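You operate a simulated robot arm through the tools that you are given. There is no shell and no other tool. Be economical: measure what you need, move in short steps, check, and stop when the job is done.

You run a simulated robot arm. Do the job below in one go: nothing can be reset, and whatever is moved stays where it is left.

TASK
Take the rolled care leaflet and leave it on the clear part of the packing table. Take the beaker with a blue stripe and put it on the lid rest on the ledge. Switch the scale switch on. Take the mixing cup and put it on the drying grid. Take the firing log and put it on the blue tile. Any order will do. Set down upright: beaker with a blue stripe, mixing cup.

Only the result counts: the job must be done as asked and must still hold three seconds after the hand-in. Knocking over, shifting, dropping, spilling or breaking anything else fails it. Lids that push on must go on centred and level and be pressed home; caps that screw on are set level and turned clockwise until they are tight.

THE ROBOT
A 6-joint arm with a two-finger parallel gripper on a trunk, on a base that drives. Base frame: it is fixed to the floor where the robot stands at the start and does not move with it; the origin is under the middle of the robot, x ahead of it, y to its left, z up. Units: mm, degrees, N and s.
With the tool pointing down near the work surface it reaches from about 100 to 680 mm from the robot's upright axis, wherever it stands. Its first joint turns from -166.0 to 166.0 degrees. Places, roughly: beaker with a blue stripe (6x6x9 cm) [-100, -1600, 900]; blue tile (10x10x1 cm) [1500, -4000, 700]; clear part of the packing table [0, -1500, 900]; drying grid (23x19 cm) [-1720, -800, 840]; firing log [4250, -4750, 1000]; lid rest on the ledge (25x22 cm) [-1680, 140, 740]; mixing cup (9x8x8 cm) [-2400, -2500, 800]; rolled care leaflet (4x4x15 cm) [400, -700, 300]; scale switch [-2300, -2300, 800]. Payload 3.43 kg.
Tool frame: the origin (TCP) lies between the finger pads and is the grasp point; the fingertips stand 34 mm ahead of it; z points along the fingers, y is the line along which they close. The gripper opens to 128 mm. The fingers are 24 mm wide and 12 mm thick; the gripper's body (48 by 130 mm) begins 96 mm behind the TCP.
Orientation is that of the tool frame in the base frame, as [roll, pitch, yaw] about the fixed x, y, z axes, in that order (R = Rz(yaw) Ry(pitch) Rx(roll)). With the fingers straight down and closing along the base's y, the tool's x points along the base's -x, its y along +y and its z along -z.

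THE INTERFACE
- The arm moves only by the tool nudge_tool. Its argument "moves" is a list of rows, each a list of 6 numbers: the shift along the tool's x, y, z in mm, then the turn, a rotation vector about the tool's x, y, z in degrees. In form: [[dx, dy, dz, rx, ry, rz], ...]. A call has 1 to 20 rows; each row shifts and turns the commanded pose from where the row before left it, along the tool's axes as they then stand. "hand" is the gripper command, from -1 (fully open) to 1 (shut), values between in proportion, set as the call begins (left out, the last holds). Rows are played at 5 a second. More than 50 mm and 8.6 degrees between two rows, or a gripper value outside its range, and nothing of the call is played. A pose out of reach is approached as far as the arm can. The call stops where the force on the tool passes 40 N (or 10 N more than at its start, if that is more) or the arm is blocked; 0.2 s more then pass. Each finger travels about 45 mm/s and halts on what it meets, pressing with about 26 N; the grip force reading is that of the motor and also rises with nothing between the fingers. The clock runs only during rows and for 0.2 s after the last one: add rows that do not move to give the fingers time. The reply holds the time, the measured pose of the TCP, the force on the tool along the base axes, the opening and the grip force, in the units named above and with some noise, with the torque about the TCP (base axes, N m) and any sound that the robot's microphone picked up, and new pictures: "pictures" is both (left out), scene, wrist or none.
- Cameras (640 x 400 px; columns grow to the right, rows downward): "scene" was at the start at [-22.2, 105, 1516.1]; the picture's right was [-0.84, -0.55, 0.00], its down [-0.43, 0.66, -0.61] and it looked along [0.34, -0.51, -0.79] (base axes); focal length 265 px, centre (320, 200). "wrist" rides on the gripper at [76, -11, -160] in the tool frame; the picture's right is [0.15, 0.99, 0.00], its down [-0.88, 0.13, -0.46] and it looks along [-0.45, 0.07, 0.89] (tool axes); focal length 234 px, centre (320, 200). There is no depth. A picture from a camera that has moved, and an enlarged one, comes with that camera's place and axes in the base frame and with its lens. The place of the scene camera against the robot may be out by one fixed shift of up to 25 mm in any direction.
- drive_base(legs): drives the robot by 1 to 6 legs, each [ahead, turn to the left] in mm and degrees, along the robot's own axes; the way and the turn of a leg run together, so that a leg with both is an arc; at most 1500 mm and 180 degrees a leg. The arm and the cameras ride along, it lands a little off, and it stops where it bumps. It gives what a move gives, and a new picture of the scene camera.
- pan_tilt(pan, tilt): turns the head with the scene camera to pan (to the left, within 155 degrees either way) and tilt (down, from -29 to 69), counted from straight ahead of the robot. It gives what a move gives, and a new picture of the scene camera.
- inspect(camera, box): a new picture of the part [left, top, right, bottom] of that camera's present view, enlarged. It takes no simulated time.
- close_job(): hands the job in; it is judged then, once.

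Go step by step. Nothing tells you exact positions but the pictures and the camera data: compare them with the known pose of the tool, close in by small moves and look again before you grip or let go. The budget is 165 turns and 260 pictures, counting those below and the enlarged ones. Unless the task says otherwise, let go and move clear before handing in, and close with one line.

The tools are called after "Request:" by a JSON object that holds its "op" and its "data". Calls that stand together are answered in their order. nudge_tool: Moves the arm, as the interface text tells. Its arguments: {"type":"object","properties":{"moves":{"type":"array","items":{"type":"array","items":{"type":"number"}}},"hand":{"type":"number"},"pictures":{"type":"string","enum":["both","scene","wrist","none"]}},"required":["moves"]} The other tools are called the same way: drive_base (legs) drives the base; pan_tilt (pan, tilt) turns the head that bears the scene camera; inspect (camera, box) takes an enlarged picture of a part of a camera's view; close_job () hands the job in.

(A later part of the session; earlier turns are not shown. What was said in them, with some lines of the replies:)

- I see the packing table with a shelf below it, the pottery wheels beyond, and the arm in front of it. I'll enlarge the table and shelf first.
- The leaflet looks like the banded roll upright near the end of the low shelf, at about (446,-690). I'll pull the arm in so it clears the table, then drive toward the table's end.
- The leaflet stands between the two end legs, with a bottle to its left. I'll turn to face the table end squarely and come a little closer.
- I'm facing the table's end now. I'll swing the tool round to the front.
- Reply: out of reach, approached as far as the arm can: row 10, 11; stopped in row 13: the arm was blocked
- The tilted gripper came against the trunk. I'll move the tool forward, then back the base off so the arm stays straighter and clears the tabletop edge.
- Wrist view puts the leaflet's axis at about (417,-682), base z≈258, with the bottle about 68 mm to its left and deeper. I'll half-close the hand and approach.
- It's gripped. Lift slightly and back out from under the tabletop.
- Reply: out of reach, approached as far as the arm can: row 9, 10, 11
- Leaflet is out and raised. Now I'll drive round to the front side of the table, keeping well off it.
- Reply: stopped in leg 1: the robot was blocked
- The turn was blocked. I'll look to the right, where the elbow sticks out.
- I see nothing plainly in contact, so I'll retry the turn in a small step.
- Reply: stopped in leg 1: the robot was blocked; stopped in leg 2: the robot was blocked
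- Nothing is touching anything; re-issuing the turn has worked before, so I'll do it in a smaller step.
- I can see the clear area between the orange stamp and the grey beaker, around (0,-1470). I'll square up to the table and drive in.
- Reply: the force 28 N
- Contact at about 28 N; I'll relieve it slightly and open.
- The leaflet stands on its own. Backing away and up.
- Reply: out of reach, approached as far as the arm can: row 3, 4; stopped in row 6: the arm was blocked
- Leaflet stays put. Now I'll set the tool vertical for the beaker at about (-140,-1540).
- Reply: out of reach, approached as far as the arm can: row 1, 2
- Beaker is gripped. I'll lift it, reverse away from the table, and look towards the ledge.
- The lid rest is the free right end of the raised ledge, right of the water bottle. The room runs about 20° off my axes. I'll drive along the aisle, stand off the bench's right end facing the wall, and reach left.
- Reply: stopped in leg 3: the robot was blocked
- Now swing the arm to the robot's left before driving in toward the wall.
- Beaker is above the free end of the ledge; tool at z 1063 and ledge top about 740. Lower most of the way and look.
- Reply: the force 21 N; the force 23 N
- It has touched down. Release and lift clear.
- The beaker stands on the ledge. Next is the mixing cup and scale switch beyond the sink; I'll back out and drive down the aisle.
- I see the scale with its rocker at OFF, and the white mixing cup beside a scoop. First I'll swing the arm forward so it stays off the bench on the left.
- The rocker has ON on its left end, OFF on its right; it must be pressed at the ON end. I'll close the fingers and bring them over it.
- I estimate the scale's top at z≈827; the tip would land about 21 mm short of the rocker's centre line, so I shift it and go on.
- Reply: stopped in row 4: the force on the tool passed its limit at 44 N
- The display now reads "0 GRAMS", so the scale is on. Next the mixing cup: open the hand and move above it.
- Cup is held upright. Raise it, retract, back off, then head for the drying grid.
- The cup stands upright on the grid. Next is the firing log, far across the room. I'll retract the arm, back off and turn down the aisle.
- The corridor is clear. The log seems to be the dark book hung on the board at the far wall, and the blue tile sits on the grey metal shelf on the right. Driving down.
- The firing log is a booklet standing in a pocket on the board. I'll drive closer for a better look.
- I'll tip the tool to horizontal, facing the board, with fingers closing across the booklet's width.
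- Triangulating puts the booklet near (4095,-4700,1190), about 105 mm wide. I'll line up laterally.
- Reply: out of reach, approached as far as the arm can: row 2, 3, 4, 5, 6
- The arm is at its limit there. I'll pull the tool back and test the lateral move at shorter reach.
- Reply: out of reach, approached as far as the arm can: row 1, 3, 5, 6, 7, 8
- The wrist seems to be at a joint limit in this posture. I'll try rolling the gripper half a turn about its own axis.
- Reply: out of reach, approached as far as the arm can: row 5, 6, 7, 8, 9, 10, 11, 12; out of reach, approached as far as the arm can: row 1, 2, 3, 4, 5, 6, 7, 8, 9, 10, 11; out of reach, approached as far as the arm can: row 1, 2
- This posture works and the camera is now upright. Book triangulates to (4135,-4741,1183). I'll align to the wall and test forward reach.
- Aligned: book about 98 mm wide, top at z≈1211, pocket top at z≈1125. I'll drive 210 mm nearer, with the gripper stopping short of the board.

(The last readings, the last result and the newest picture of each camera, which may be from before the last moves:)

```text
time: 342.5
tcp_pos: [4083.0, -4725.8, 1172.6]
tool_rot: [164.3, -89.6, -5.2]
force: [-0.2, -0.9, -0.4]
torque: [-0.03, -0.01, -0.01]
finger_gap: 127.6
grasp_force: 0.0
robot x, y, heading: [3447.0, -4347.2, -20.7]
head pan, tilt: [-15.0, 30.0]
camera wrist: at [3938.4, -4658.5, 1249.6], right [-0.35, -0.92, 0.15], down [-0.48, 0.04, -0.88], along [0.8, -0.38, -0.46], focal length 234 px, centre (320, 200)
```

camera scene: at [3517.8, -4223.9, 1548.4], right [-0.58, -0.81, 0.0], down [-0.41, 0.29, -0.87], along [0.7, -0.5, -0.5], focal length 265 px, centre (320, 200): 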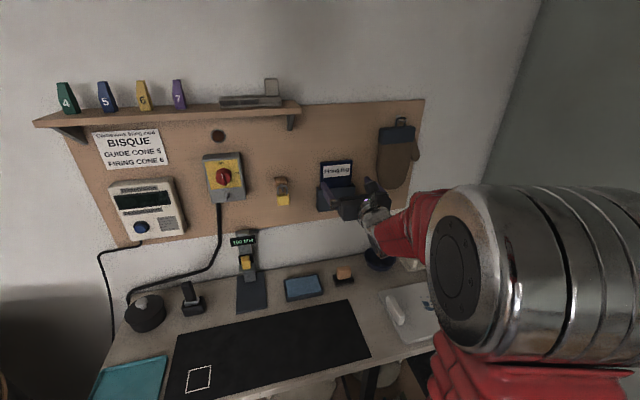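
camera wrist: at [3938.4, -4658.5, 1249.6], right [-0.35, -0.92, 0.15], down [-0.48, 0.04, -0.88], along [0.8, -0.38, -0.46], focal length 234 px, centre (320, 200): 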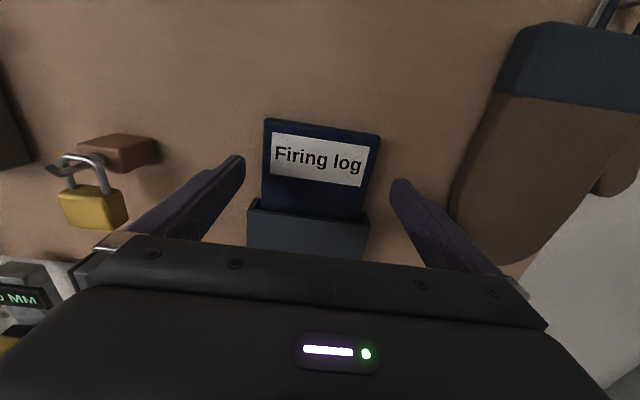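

Request:
{"op": "nudge_tool", "data": {"moves": [[0, 0, 15, 0, 0, 0], [0, 0, 7, 0, 0, 0], [0, 0, 5, 0, 0, 0], [0, 0, 0, 0, 0, 0]], "pictures": "wrist"}}

Request:
{"op": "inspect", "data": {"camera": "wrist", "box": [220, 100, 420, 230]}}

Request:
{"op": "inspect", "data": {"camera": "scene", "box": [280, 120, 440, 240]}}

```text
time: 343.5
tcp_pos: [4107.1, -4736.1, 1171.7]
tool_rot: [162.7, -89.4, -3.3]
force: [0.2, 0.6, 0.3]
torque: [-0.01, 0.02, 0.03]
finger_gap: 128.1
grasp_force: 0.1
robot x, y, heading: [3449.4, -4344.1, -20.8]
head pan, tilt: [-15.0, 30.0]
camera wrist: at [3963.2, -4668.2, 1249.7], right [-0.35, -0.92, 0.15], down [-0.48, 0.04, -0.88], along [0.8, -0.38, -0.46], focal length 234 px, centre (320, 200)
```

wrist: 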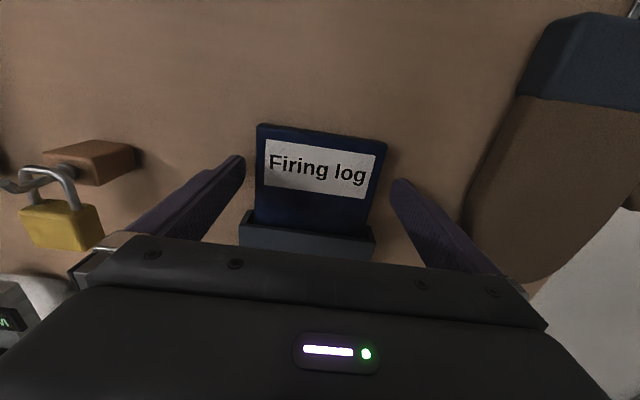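

```text
3.08 times, centred on (320, 165) of wrist
camera zoom: at [3963.2, -4668.2, 1249.7], right [-0.35, -0.92, 0.15], down [-0.48, 0.04, -0.88], along [0.8, -0.38, -0.46], focal length 720 px, centre (320, 308)
```

zoom: 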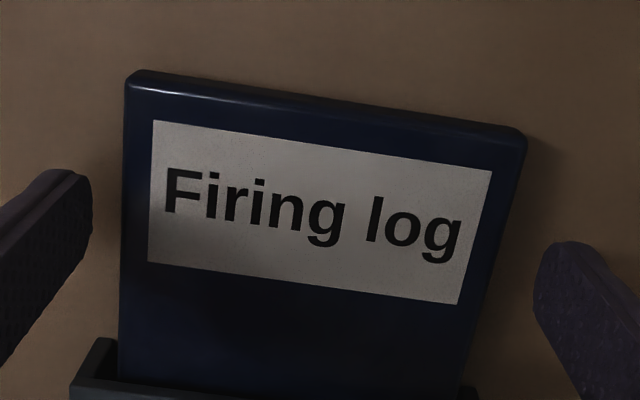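

```text
3.33 times, centred on (360, 180) of scene
camera zoom: at [3517.9, -4224.0, 1548.4], right [-0.58, -0.81, 0.0], down [-0.41, 0.29, -0.87], along [0.7, -0.5, -0.5], focal length 884 px, centre (187, 267)
```

zoom: 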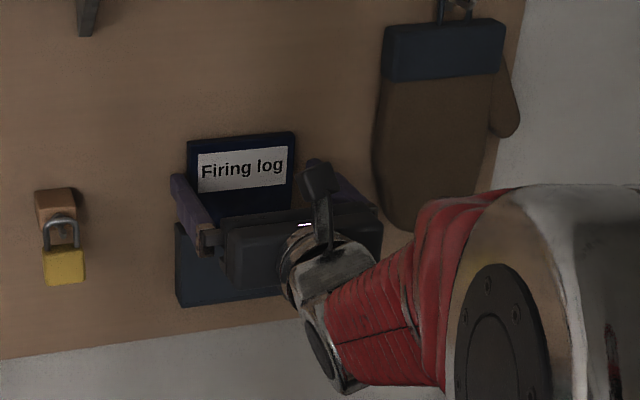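

Request:
{"op": "nudge_tool", "data": {"moves": [[0, 0, 4, 0, 0, 0], [0, 0, 3, 0, 0, 0], [0, 0, 3, 0, 0, 0], [0, 0, 0, 0, 0, 0]], "pictures": "none"}}

Request:
{"op": "inspect", "data": {"camera": "wrist", "box": [220, 100, 420, 230]}}

```text
time: 344.5
tcp_pos: [4117.7, -4738.8, 1173.4]
tool_rot: [162.9, -89.5, -3.7]
force: [-0.7, 0.1, -0.3]
torque: [0.0, -0.01, 0.01]
finger_gap: 127.8
grasp_force: 0.0
robot x, y, heading: [3449.6, -4349.1, -20.5]
head pan, tilt: [-15.0, 30.0]
```

```text
3.08 times, centred on (320, 165) of wrist
camera zoom: at [3972.9, -4671.8, 1249.7], right [-0.35, -0.92, 0.15], down [-0.48, 0.04, -0.88], along [0.8, -0.38, -0.46], focal length 720 px, centre (320, 308)
```

zoom: 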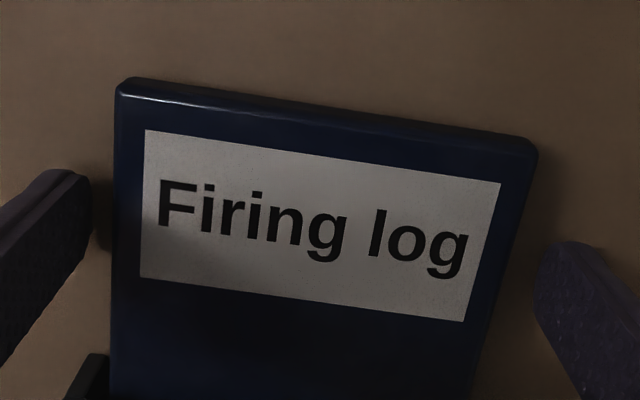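

Request:
{"op": "nudge_tool", "data": {"moves": [[0, 0, 3, 0, 0, 0], [0, 0, 3, 0, 0, 0], [0, 0, 0, 0, 0, 0]], "pictures": "none"}}

Request:
{"op": "nudge_tool", "data": {"moves": [[0, 0, 0, 0, 0, 0], [0, 0, 0, 0, 0, 0], [0, 0, 0, 0, 0, 0], [0, 0, 0, 0, 0, 0]], "hand": 1, "pictures": "wrist"}}

```text
time: 345.3
tcp_pos: [4122.0, -4741.2, 1172.9]
tool_rot: [168.5, -89.5, -9.4]
force: [-27.1, 12.5, -0.7]
torque: [-0.1, -0.23, -2.07]
finger_gap: 127.1
grasp_force: 0.0
robot x, y, heading: [3450.4, -4347.9, -20.9]
head pan, tilt: [-15.0, 30.0]
```

```text
time: 346.3
tcp_pos: [4120.9, -4742.7, 1172.4]
tool_rot: [164.5, -89.6, -5.6]
force: [-36.2, -3.5, 0.9]
torque: [-0.14, -0.41, -2.48]
finger_gap: 107.8
grasp_force: 26.3
robot x, y, heading: [3444.4, -4350.0, -20.8]
head pan, tilt: [-15.0, 30.0]
camera wrist: at [3976.3, -4674.4, 1250.6], right [-0.35, -0.92, 0.15], down [-0.48, 0.04, -0.88], along [0.8, -0.38, -0.46], focal length 234 px, centre (320, 200)
```

wrist: 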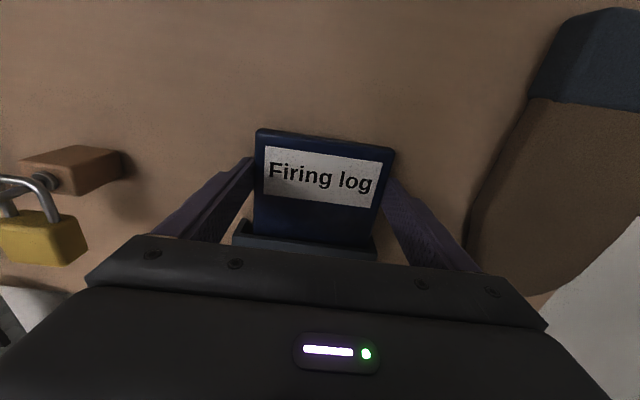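

Gripped at 108 mm, with fingertips lightly on the board. Ease back a touch and lift.

Request:
{"op": "nudge_tool", "data": {"moves": [[0, 0, -3, 0, 0, 0], [0, 0, -2, 0, 0, 0], [0, 0, 0, 0, 0, 0]], "pictures": "none"}}

Request:
{"op": "nudge_tool", "data": {"moves": [[10, 0, 0, 0, 0, 0], [10, 0, 0, 0, 0, 0], [10, 0, 0, 0, 0, 0], [0, 0, 0, 0, 0, 0]], "pictures": "wrist"}}

```text
time: 347.1
tcp_pos: [4118.6, -4738.4, 1173.4]
tool_rot: [157.9, -89.6, 1.2]
force: [1.9, 2.9, 7.2]
torque: [0.66, -0.62, -0.02]
finger_gap: 107.5
grasp_force: 26.0
robot x, y, heading: [3447.7, -4350.3, -20.7]
head pan, tilt: [-15.0, 30.0]
```

```text
time: 348.1
tcp_pos: [4119.2, -4738.9, 1201.6]
tool_rot: [161.8, -89.5, -2.7]
force: [0.5, -0.2, -2.0]
torque: [0.02, 0.03, 0.01]
finger_gap: 107.7
grasp_force: 25.8
robot x, y, heading: [3445.0, -4348.7, -21.0]
head pan, tilt: [-15.0, 30.0]
camera wrist: at [3974.6, -4671.7, 1279.5], right [-0.35, -0.92, 0.15], down [-0.48, 0.04, -0.88], along [0.8, -0.38, -0.46], focal length 234 px, centre (320, 200)
```

wrist: 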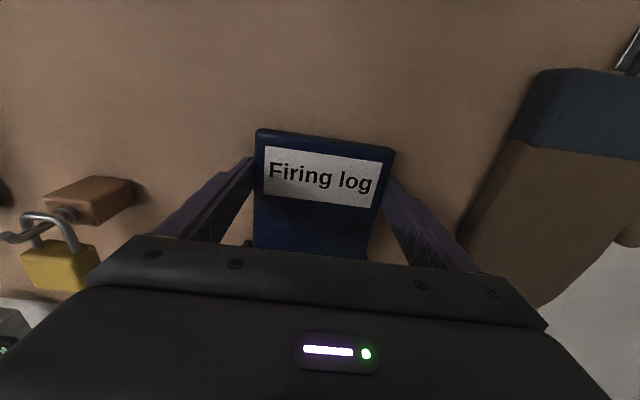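

Request:
{"op": "nudge_tool", "data": {"moves": [[20, 0, 0, 0, 0, 0], [20, 0, 0, 0, 0, 0], [20, 0, 0, 0, 0, 0], [20, 0, 0, 0, 0, 0], [20, 0, 0, 0, 0, 0], [0, 0, 0, 0, 0, 0]]}}

Request:
{"op": "inspect", "data": {"camera": "scene", "box": [280, 80, 440, 220]}}

```text
time: 349.5
tcp_pos: [4118.8, -4739.6, 1302.3]
tool_rot: [161.6, -89.5, -2.3]
force: [0.2, -0.1, -2.0]
torque: [0.01, 0.04, 0.02]
finger_gap: 107.8
grasp_force: 26.3
robot x, y, heading: [3444.7, -4349.1, -20.8]
head pan, tilt: [-15.0, 30.0]
camera scene: at [3517.9, -4224.0, 1548.4], right [-0.58, -0.81, 0.0], down [-0.41, 0.29, -0.87], along [0.7, -0.5, -0.5], focal length 265 px, centre (320, 200)
camera wrist: at [3975.1, -4672.6, 1380.0], right [-0.35, -0.92, 0.15], down [-0.48, 0.04, -0.88], along [0.8, -0.38, -0.46], focal length 234 px, centre (320, 200)
```

scene: 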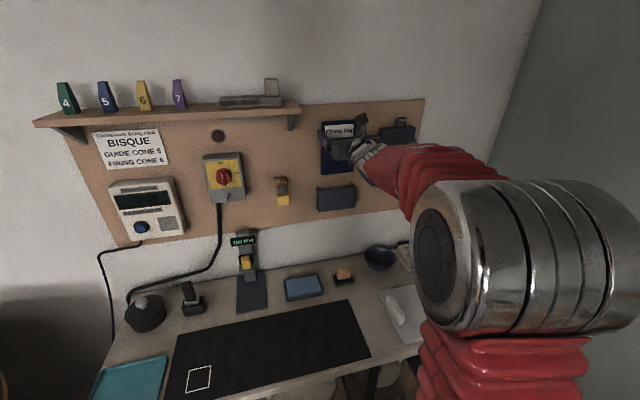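
wrist: 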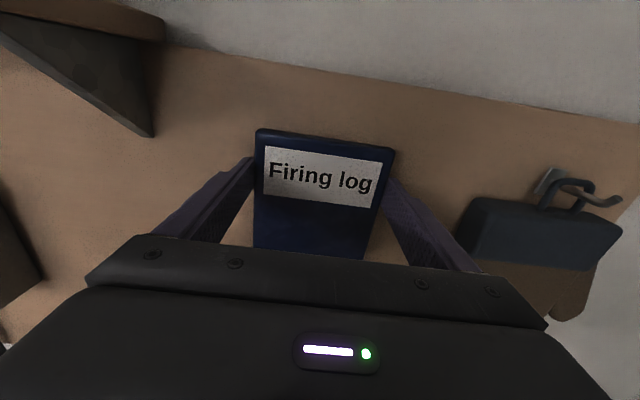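

```text
2.86 times, centred on (360, 150) of scene
camera zoom: at [3517.9, -4224.0, 1548.4], right [-0.58, -0.81, 0.0], down [-0.41, 0.29, -0.87], along [0.7, -0.5, -0.5], focal length 758 px, centre (206, 343)
```

zoom: 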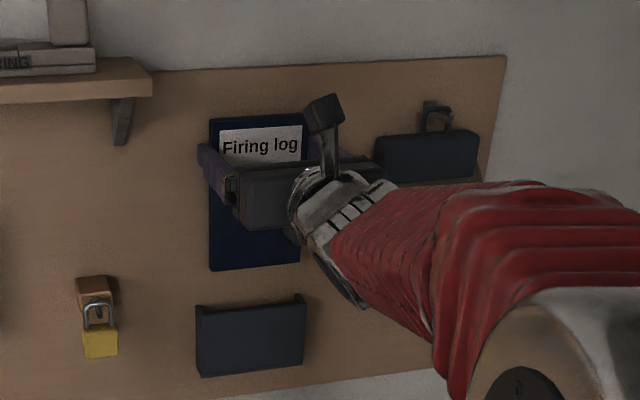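

The book is out of the pocket (about 108 × 165 mm, gripped above its middle). Pull back from the board and reverse toward the blue tile.

Request:
{"op": "nudge_tool", "data": {"moves": [[0, 0, -30, 0, 0, 0], [0, 0, -40, 0, 0, 0], [0, 0, -40, 0, 0, 0], [0, 0, -40, 0, 0, 0], [0, 0, -40, 0, 0, 0], [0, 0, -40, 0, 0, 0], [0, 0, 0, 0, 0, 0]], "pictures": "none"}}

Request:
{"op": "drive_base", "data": {"legs": [[-250, 0], [0, -6], [-850, 0], [-850, 0]]}}

Request:
{"op": "pan_tilt", "data": {"pan": -75, "tilt": 40}}

```text
time: 351.1
tcp_pos: [3903.8, -4658.7, 1302.8]
tool_rot: [163.6, -89.6, -4.5]
force: [-0.5, 0.3, -2.1]
torque: [0.02, 0.02, 0.02]
finger_gap: 107.3
grasp_force: 25.6
robot x, y, heading: [3449.7, -4350.3, -20.9]
head pan, tilt: [-15.0, 30.0]
```

```text
time: 364.8
tcp_pos: [2108.7, -3852.4, 1304.3]
tool_rot: [162.9, -89.5, -9.9]
force: [-0.6, -0.7, -2.7]
torque: [0.03, 0.06, 0.03]
finger_gap: 107.6
grasp_force: 26.3
robot x, y, heading: [1686.1, -3495.6, -26.8]
head pan, tilt: [-15.0, 30.0]
camera scene: at [1769.7, -3378.1, 1548.4], right [-0.67, -0.75, 0.0], down [-0.37, 0.33, -0.87], along [0.65, -0.58, -0.5], focal length 265 px, centre (320, 200)
```

scene: 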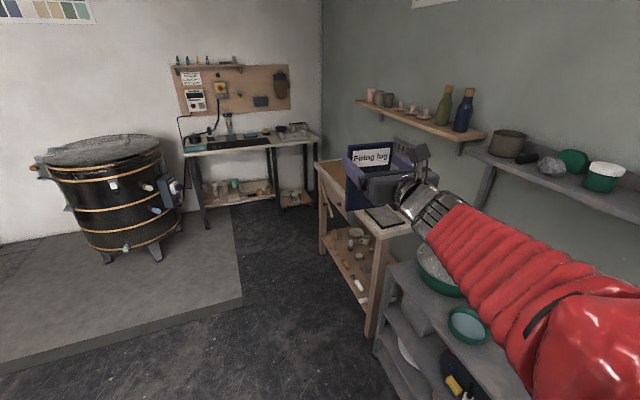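

```text
time: 366.1
tcp_pos: [2109.1, -3852.5, 1304.6]
tool_rot: [162.9, -89.5, -9.9]
force: [-0.1, 0.1, -2.6]
torque: [0.02, 0.04, -0.02]
finger_gap: 107.8
grasp_force: 25.5
robot x, y, heading: [1687.0, -3496.2, -26.7]
head pan, tilt: [-75.0, 40.0]
camera scene: at [1684.9, -3401.1, 1533.0], right [-0.98, 0.2, 0.0], down [0.13, 0.63, -0.77], along [-0.16, -0.75, -0.64], focal length 265 px, centre (320, 200)
```

scene: 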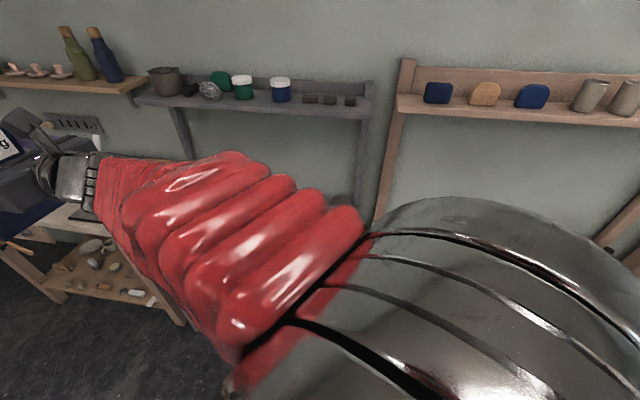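

Request:
{"op": "drive_base", "data": {"legs": [[0, -22], [0, -22], [-250, 0], [0, -20], [0, -20]]}}

Request:
{"op": "pan_tilt", "data": {"pan": 15, "tilt": 45}}

```text
time: 374.4
tcp_pos: [1294.9, -3715.6, 1303.1]
tool_rot: [163.8, -89.5, -94.9]
force: [-0.1, 0.0, -2.2]
torque: [0.04, -0.05, 0.0]
finger_gap: 107.5
grasp_force: 26.2
robot x, y, heading: [1621.4, -3264.6, -110.6]
head pan, tilt: [-75.0, 40.0]
camera scene: at [1702.4, -3247.2, 1533.0], right [0.1, 1.0, 0.0], down [0.64, -0.06, -0.77], along [-0.76, 0.07, -0.64], focal length 265 px, centre (320, 200)
```

scene: 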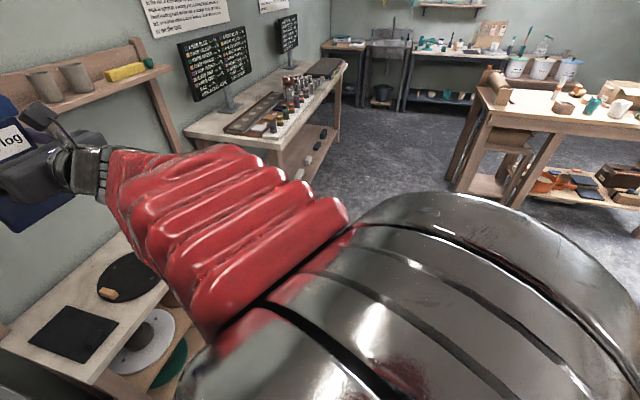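

```text
time: 376.1
tcp_pos: [1295.0, -3716.9, 1304.1]
tool_rot: [164.1, -89.5, -95.2]
force: [0.3, 0.1, -2.0]
torque: [0.03, 0.0, 0.01]
finger_gap: 107.5
grasp_force: 25.9
robot x, y, heading: [1623.0, -3271.4, -110.7]
head pan, tilt: [15.0, 45.0]
camera scene: at [1779.0, -3336.4, 1525.8], right [-1.0, 0.1, 0.0], down [0.07, 0.7, -0.71], along [-0.07, -0.7, -0.71], focal length 265 px, centre (320, 200)
```

scene: 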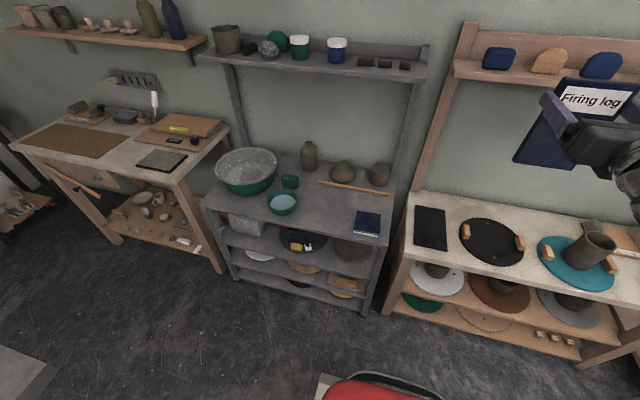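

The blue tile is on the front of the grey cart at about (1521,-4001,~700). I'll tip the tool down so the book lies flat beneath it.

Request:
{"op": "nudge_tool", "data": {"moves": [[0, -20, 0, 0, -8.2, 0], [0, -20, 0, 0, -8.2, 0], [0, -20, 0, 0, -8.2, 0], [0, -20, 0, 0, -8.2, 0], [0, -20, 0, 0, -8.2, 0], [0, -20, 0, 0, -8.2, 0], [0, -20, 0, 0, -8.2, 0], [0, -20, 0, 0, -8.2, 0], [0, -20, 0, 0, -8.2, 0], [0, -20, 0, 0, -8.2, 0], [0, -20, 0, 0, -8, 0], [0, 0, 0, 0, 0, 0]]}}

```text
time: 378.7
tcp_pos: [1377.4, -3733.0, 1297.6]
tool_rot: [-179.9, 0.6, -110.3]
force: [0.5, -0.2, -1.8]
torque: [-0.07, 0.05, 0.0]
finger_gap: 107.4
grasp_force: 25.9
out of reach, approached as far as the arm can: row 6, 7, 8, 9, 10, 11
robot x, y, heading: [1619.3, -3264.7, -110.4]
head pan, tilt: [15.0, 45.0]
camera scene: at [1779.0, -3336.7, 1525.8], right [-1.0, 0.1, 0.0], down [0.07, 0.7, -0.71], along [-0.07, -0.7, -0.71], focal length 265 px, centre (320, 200)
camera wrist: at [1361.4, -3809.3, 1456.5], right [-0.98, 0.21, 0.0], down [0.18, 0.87, 0.46], along [0.1, 0.45, -0.89], focal length 234 px, centre (320, 200)
```

scene: 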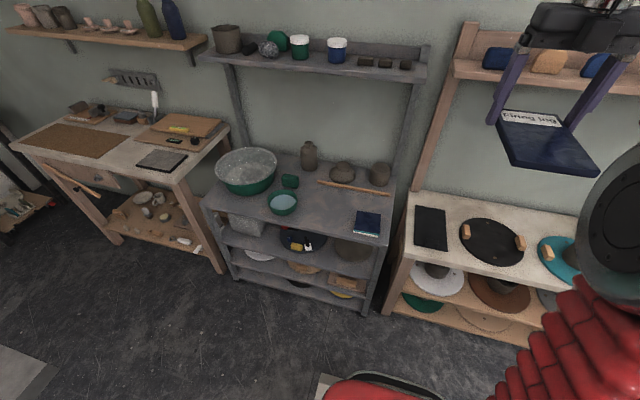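
wrist: 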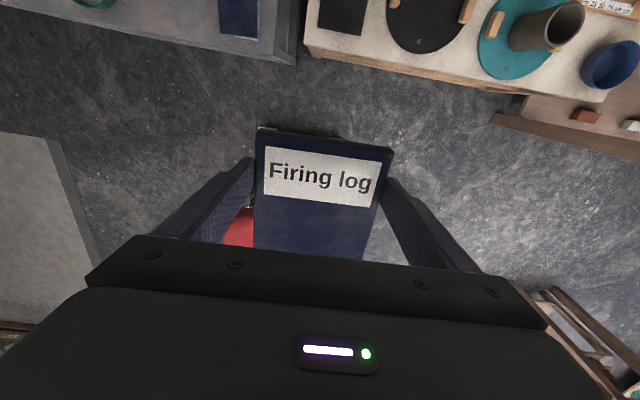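

Request:
{"op": "nudge_tool", "data": {"moves": [[0, -38, 10, 0, 0, 0], [0, -38, 20, 0, 0, 0], [0, -38, 20, 0, 0, 0], [0, -38, 30, 0, 0, 0], [0, -38, 30, 0, 0, 0], [0, -38, 30, 0, 0, 0], [0, 0, 40, 0, 0, 0], [0, 0, 40, 0, 0, 0], [0, 0, 0, 0, 0, 0]]}}

```text
time: 380.7
tcp_pos: [1384.0, -3710.7, 1074.2]
tool_rot: [-179.9, 0.6, -110.9]
force: [0.4, -1.0, -1.1]
torque: [-0.1, 0.05, 0.0]
finger_gap: 107.7
grasp_force: 25.9
out of reach, approached as far as the arm can: row 1, 2, 3, 4, 5, 6, 7
robot x, y, heading: [1621.8, -3265.2, -110.7]
head pan, tilt: [15.0, 45.0]
camera scene: at [1779.0, -3336.6, 1525.8], right [-1.0, 0.1, 0.0], down [0.07, 0.7, -0.71], along [-0.07, -0.7, -0.71], focal length 265 px, centre (320, 200)
camera wrist: at [1367.4, -3786.6, 1233.5], right [-0.98, 0.22, 0.0], down [0.19, 0.87, 0.46], along [0.1, 0.45, -0.89], focal length 234 px, centre (320, 200)
```

scene: 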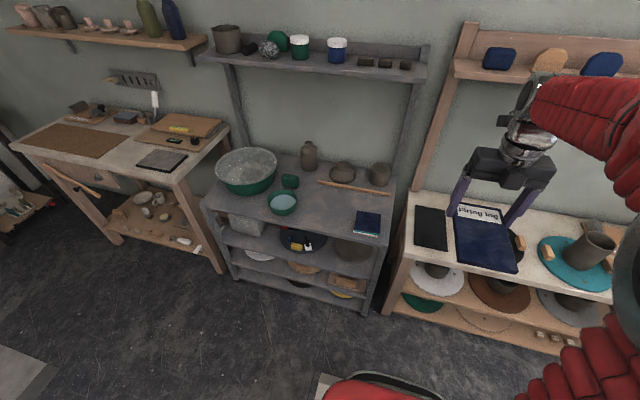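
wrist: 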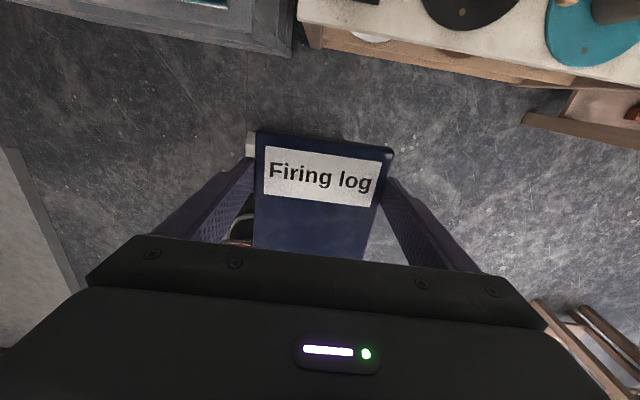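

Sideways motion is limited in this posture, so I'll shift the base instead.

Request:
{"op": "drive_base", "data": {"legs": [[0, 30], [0, 30], [262, 0], [0, -30], [0, -30]]}}

```text
time: 391.2
tcp_pos: [1547.2, -3913.3, 1073.7]
tool_rot: [-179.9, 0.4, -111.0]
force: [-0.7, -0.3, -2.6]
torque: [-0.09, 0.02, -0.02]
finger_gap: 107.5
grasp_force: 25.8
robot x, y, heading: [1798.9, -3477.3, -110.5]
head pan, tilt: [15.0, 45.0]
camera scene: at [1955.3, -3543.7, 1525.8], right [-1.0, 0.1, 0.0], down [0.07, 0.7, -0.71], along [-0.07, -0.7, -0.71], focal length 265 px, centre (320, 200)
```

scene: 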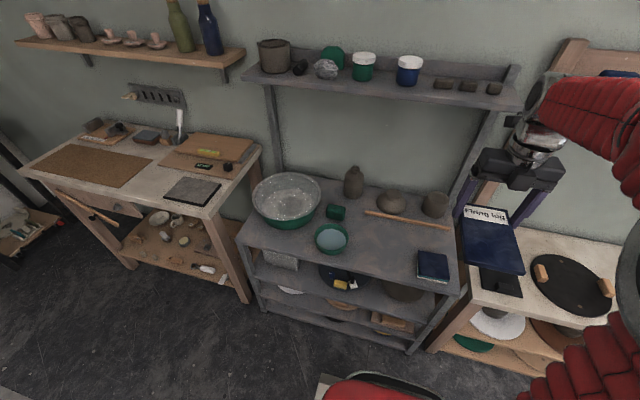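

Request:
{"op": "nudge_tool", "data": {"moves": [[0, 0, 40, 0, 0, 0], [0, 0, 40, 0, 0, 0], [0, 0, 0, 0, 0, 0]], "pictures": "wrist"}}

Request:
{"op": "inspect", "data": {"camera": "scene", "box": [390, 190, 510, 300]}}

```text
time: 392.0
tcp_pos: [1547.6, -3911.0, 992.1]
tool_rot: [-179.9, 0.5, -111.0]
force: [0.1, -0.4, -1.6]
torque: [-0.07, 0.03, -0.01]
finger_gap: 107.7
grasp_force: 26.3
robot x, y, heading: [1796.9, -3475.3, -110.5]
head pan, tilt: [15.0, 45.0]
camera wrist: at [1530.0, -3987.2, 1152.2], right [-0.98, 0.22, 0.0], down [0.19, 0.87, 0.46], along [0.1, 0.45, -0.89], focal length 234 px, centre (320, 200)
```

wrist: 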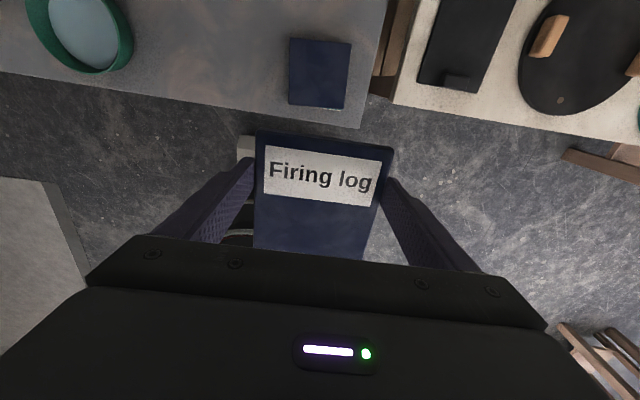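

```text
3.64 times, centred on (450, 245) of scene
camera zoom: at [1955.3, -3543.8, 1525.8], right [-1.0, 0.1, 0.0], down [0.07, 0.7, -0.71], along [-0.07, -0.7, -0.71], focal length 965 px, centre (-153, 36)
```

zoom: 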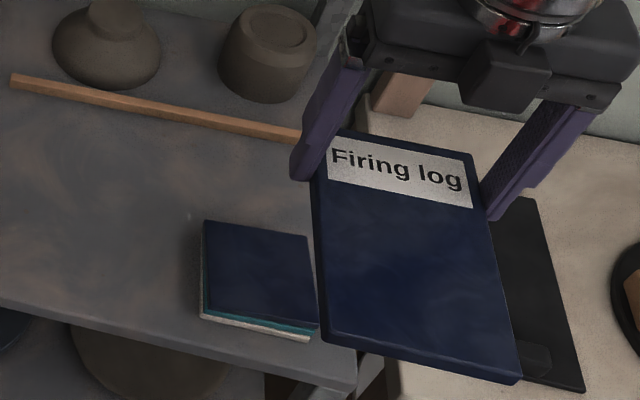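

Tile centre by wrist view is (1531,-3997), top near z 707; the book's centre lies 48 mm behind the TCP. I'll drive in a little, turning slightly to correct the side offset.

Request:
{"op": "drive_base", "data": {"legs": [[0, 1.4], [100, 0]]}}

Request:
{"op": "nudge_tool", "data": {"moves": [[0, 0, 0, 0, 0, 0]], "pictures": "wrist"}}

```text
time: 393.7
tcp_pos: [1524.9, -4012.4, 992.7]
tool_rot: [-179.9, 0.5, -109.7]
force: [1.2, 0.5, -2.8]
torque: [-0.08, 0.05, 0.02]
finger_gap: 107.6
grasp_force: 26.0
robot x, y, heading: [1762.6, -3565.1, -109.2]
head pan, tilt: [15.0, 45.0]
camera scene: at [1923.8, -3634.6, 1525.8], right [-1.0, 0.07, 0.0], down [0.05, 0.71, -0.71], along [-0.05, -0.71, -0.71], focal length 265 px, centre (320, 200)
```

scene: 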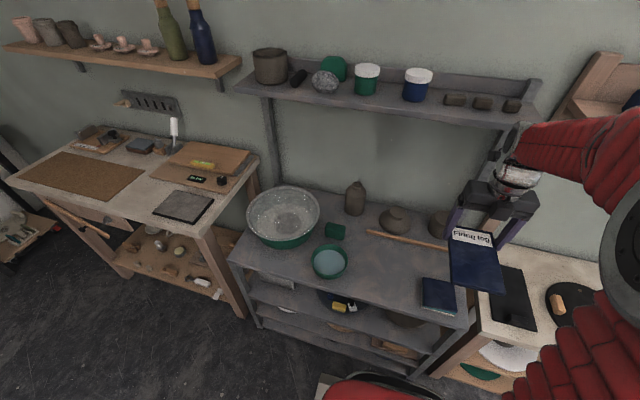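

```text
time: 394.1
tcp_pos: [1524.9, -4013.4, 993.9]
tool_rot: [-179.9, 0.5, -109.5]
force: [-0.6, -0.2, -2.2]
torque: [-0.12, 0.04, -0.02]
finger_gap: 107.8
grasp_force: 25.4
robot x, y, heading: [1765.0, -3569.6, -109.0]
head pan, tilt: [15.0, 45.0]
camera wrist: at [1508.9, -4088.6, 1152.8], right [-0.98, 0.19, 0.0], down [0.17, 0.87, 0.46], along [0.09, 0.45, -0.89], focal length 234 px, centre (320, 200)
```

wrist: 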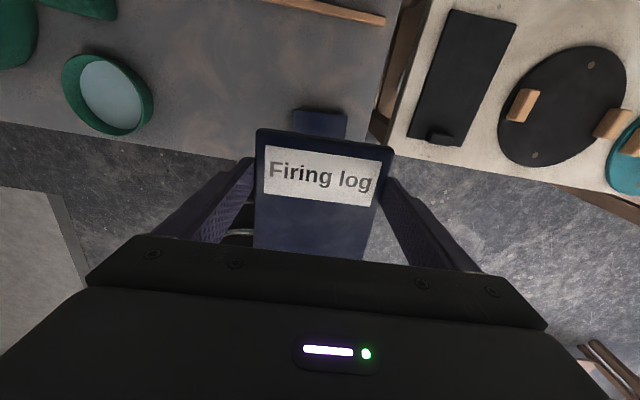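

Request:
{"op": "nudge_tool", "data": {"moves": [[14, 0, 30, 0, 0, 0], [14, 0, 30, 0, 0, 0], [0, 0, 40, 0, 0, 0], [0, 0, 40, 0, 0, 0], [0, 0, 40, 0, 0, 0], [0, 0, 0, 0, 0, 0]]}}

Request:
{"op": "inspect", "data": {"camera": "scene", "box": [390, 190, 530, 320]}}

```text
time: 395.5
tcp_pos: [1515.4, -4038.8, 813.4]
tool_rot: [-179.8, 0.5, -109.7]
force: [-0.1, 0.1, -1.5]
torque: [-0.1, 0.02, 0.03]
finger_gap: 107.7
grasp_force: 26.0
robot x, y, heading: [1765.3, -3564.4, -109.0]
head pan, tilt: [15.0, 45.0]
camera scene: at [1923.7, -3634.7, 1525.8], right [-1.0, 0.07, 0.0], down [0.05, 0.71, -0.71], along [-0.05, -0.7, -0.71], focal length 265 px, centre (320, 200)
camera wrist: at [1500.2, -4114.2, 972.6], right [-0.98, 0.19, 0.0], down [0.17, 0.87, 0.46], along [0.09, 0.45, -0.89], focal length 234 px, centre (320, 200)
```

scene: 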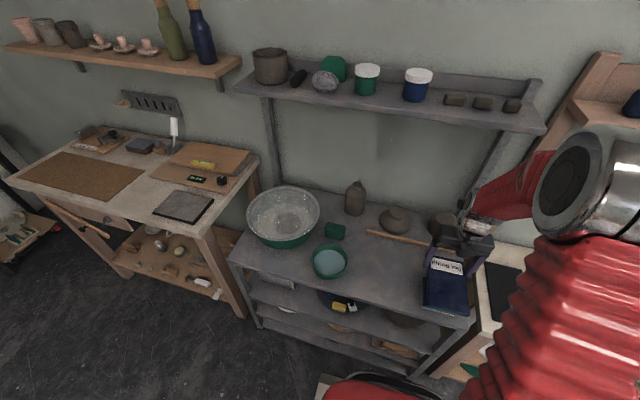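
wrist: 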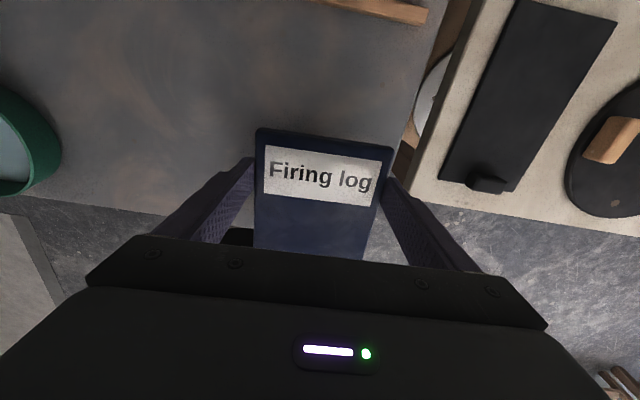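

```text
3.08 times, centred on (460, 255) of scene
camera zoom: at [1923.7, -3634.7, 1525.8], right [-1.0, 0.07, 0.0], down [0.05, 0.71, -0.71], along [-0.05, -0.7, -0.71], focal length 816 px, centre (-111, 31)
```

zoom: 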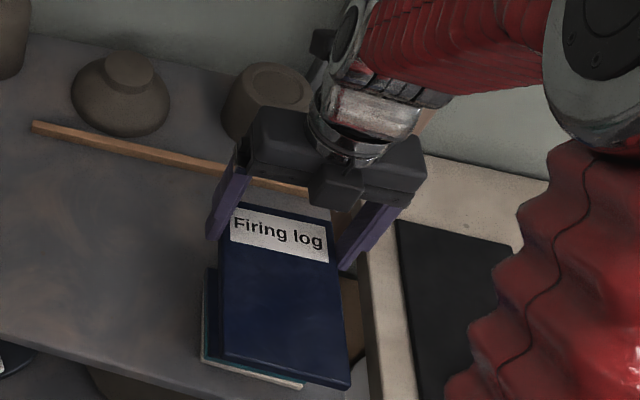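

Request:
{"op": "nudge_tool", "data": {"moves": [[0, 0, 20, 0, 0, 0], [0, 0, 15, 0, 0, 0], [0, 0, 10, 0, 0, 0], [0, 0, 5, 0, 0, 0], [0, 0, 0, 0, 0, 0]], "pictures": "wrist"}}

Request:
{"op": "inspect", "data": {"camera": "scene", "box": [390, 210, 510, 320]}}

```text
time: 396.7
tcp_pos: [1515.9, -4038.4, 764.2]
tool_rot: [-179.9, 0.5, -109.7]
force: [-0.3, 0.6, -2.4]
torque: [-0.08, 0.0, -0.04]
finger_gap: 107.5
grasp_force: 26.2
robot x, y, heading: [1767.7, -3567.3, -109.1]
head pan, tilt: [15.0, 45.0]
camera wrist: at [1499.8, -4113.5, 922.7], right [-0.98, 0.19, 0.0], down [0.17, 0.87, 0.46], along [0.09, 0.45, -0.89], focal length 234 px, centre (320, 200)
```

wrist: 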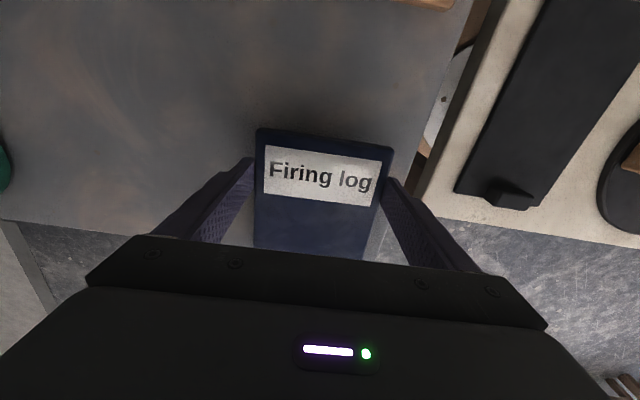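

```text
3.64 times, centred on (450, 265) of scene
camera zoom: at [1923.7, -3634.7, 1525.8], right [-1.0, 0.07, 0.0], down [0.05, 0.71, -0.71], along [-0.05, -0.7, -0.71], focal length 965 px, centre (-153, -36)
```

zoom: 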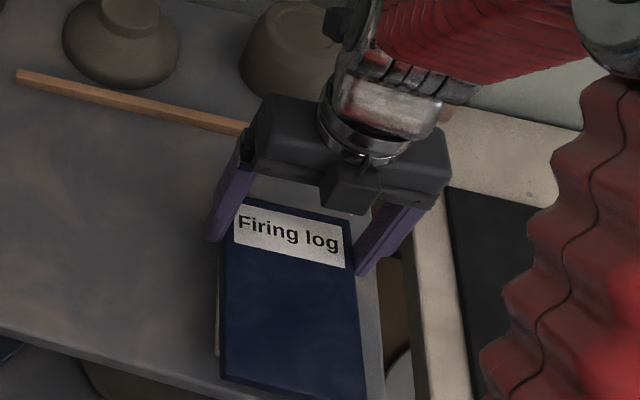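

Request:
{"op": "nudge_tool", "data": {"moves": [[0, 0, 3, 0, 0, 0], [0, 0, 3, 0, 0, 0], [0, 0, 3, 0, 0, 0], [0, 0, 0, 0, 0, 0]], "pictures": "none"}}

Request:
{"op": "nudge_tool", "data": {"moves": [[0, 0, 2.5, 0, 0, 0], [0, 0, 2.5, 0, 0, 0], [0, 0, 0, 0, 0, 0]], "pictures": "none"}}

Request:
{"op": "nudge_tool", "data": {"moves": [[0, 0, 2.5, 0, 0, 0], [0, 0, 2.5, 0, 0, 0], [0, 0, 0, 0, 0, 0]], "pictures": "wrist"}}

```text
time: 397.7
tcp_pos: [1515.4, -4038.7, 755.7]
tool_rot: [180.0, 0.3, -109.6]
force: [-1.2, 0.8, 30.8]
torque: [0.28, -0.03, -0.01]
finger_gap: 107.8
grasp_force: 25.5
robot x, y, heading: [1765.3, -3571.6, -109.3]
head pan, tilt: [15.0, 45.0]
```

```text
time: 398.5
tcp_pos: [1515.1, -4037.7, 750.6]
tool_rot: [180.0, 0.3, -109.6]
force: [-3.9, -2.2, 30.3]
torque: [0.12, 0.12, 0.05]
finger_gap: 107.6
grasp_force: 26.2
robot x, y, heading: [1764.3, -3566.2, -109.2]
head pan, tilt: [15.0, 45.0]
```

```text
time: 399.3
tcp_pos: [1515.6, -4036.8, 744.8]
tool_rot: [-179.9, 0.5, -109.6]
force: [-1.7, -0.3, 29.3]
torque: [0.13, 0.01, 0.02]
finger_gap: 107.6
grasp_force: 26.2
robot x, y, heading: [1767.0, -3570.4, -108.8]
head pan, tilt: [15.0, 45.0]
camera wrist: at [1500.6, -4112.6, 904.1], right [-0.98, 0.19, 0.0], down [0.17, 0.87, 0.46], along [0.09, 0.45, -0.89], focal length 234 px, centre (320, 200)
```

wrist: 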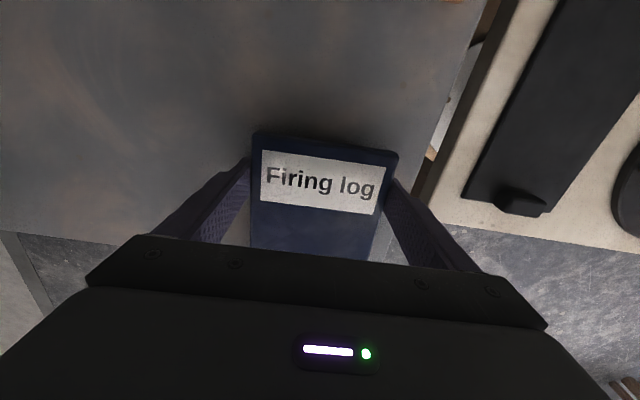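

Contact made; the book rests on the tile. Release.

Request:
{"op": "nudge_tool", "data": {"moves": [[0, 0, -1, 0, 0, 0], [0, 0, 0, 0, 0, 0], [0, 0, 0, 0, 0, 0], [0, 0, 0, 0, 0, 0]], "hand": -1, "pictures": "none"}}

Request:
{"op": "nudge_tool", "data": {"moves": [[0, 0, -10, 0, 0, 0], [0, 0, -30, 0, 0, 0], [0, 0, -40, 0, 0, 0], [0, 0, -40, 0, 0, 0], [0, 0, -40, 0, 0, 0], [0, 0, -40, 0, 0, 0], [0, 0, 0, 0, 0, 0]]}}

Request:
{"op": "inspect", "data": {"camera": "scene", "box": [390, 210, 510, 320]}}

```text
time: 400.3
tcp_pos: [1515.9, -4036.9, 745.3]
tool_rot: [-179.9, 0.5, -109.7]
force: [0.4, 0.5, 0.0]
torque: [-0.03, 0.0, 0.0]
finger_gap: 128.0
grasp_force: 0.1
robot x, y, heading: [1762.5, -3568.5, -109.1]
head pan, tilt: [15.0, 45.0]
```

```text
time: 401.9
tcp_pos: [1515.6, -4038.4, 945.3]
tool_rot: [-180.0, 0.5, -109.7]
force: [-0.3, -0.4, 0.2]
torque: [-0.03, 0.04, 0.0]
finger_gap: 127.9
grasp_force: 0.1
robot x, y, heading: [1761.7, -3567.9, -109.1]
head pan, tilt: [15.0, 45.0]
camera scene: at [1923.7, -3634.6, 1525.8], right [-1.0, 0.07, 0.0], down [0.05, 0.71, -0.71], along [-0.05, -0.7, -0.71], focal length 265 px, centre (320, 200)
camera wrist: at [1500.0, -4114.7, 1103.9], right [-0.98, 0.19, 0.0], down [0.17, 0.87, 0.46], along [0.09, 0.45, -0.89], focal length 234 px, centre (320, 200)
```

scene: 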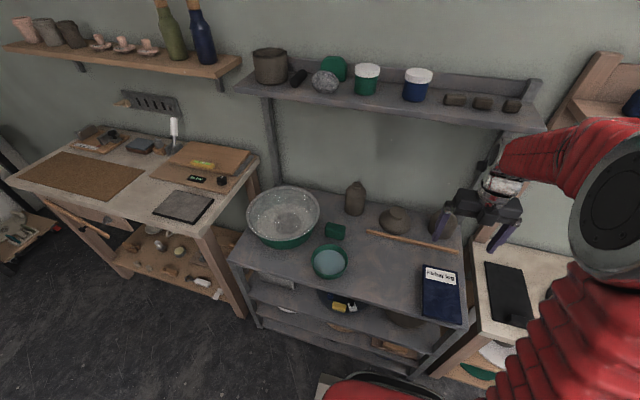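
wrist: 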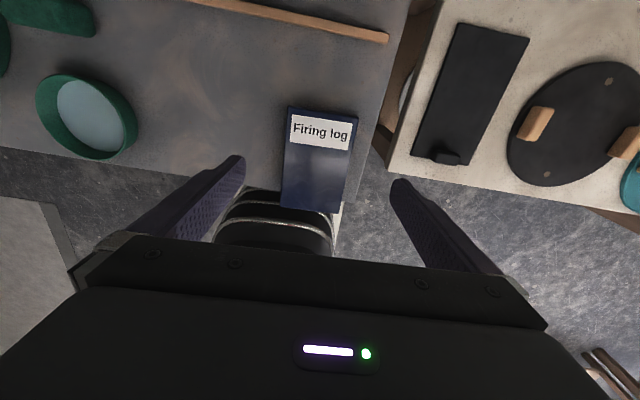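

```text
3.64 times, centred on (450, 265) of scene
camera zoom: at [1923.7, -3634.6, 1525.8], right [-1.0, 0.07, 0.0], down [0.05, 0.71, -0.71], along [-0.05, -0.7, -0.71], focal length 965 px, centre (-153, -36)
```

zoom: 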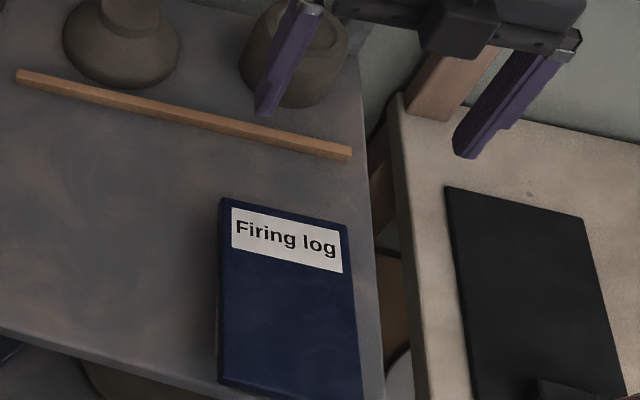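

The firing log lies level on the blue tile, centred within a few millimetres, and the gripper is clear. Every part of the job is done, so I'm handing it in.

Request:
{"op": "close_job", "data": {}}

```text
The job is handed in.
```

I've handed the job in with all five tasks done: the leaflet is on the clear part of the packing table, the beaker upright on the lid rest, the scale on, the mixing cup upright on the drying grid and the firing log on the blue tile. The base stopped as "blocked" during several turns while driving; I saw nothing moved, but I couldn't find the cause.
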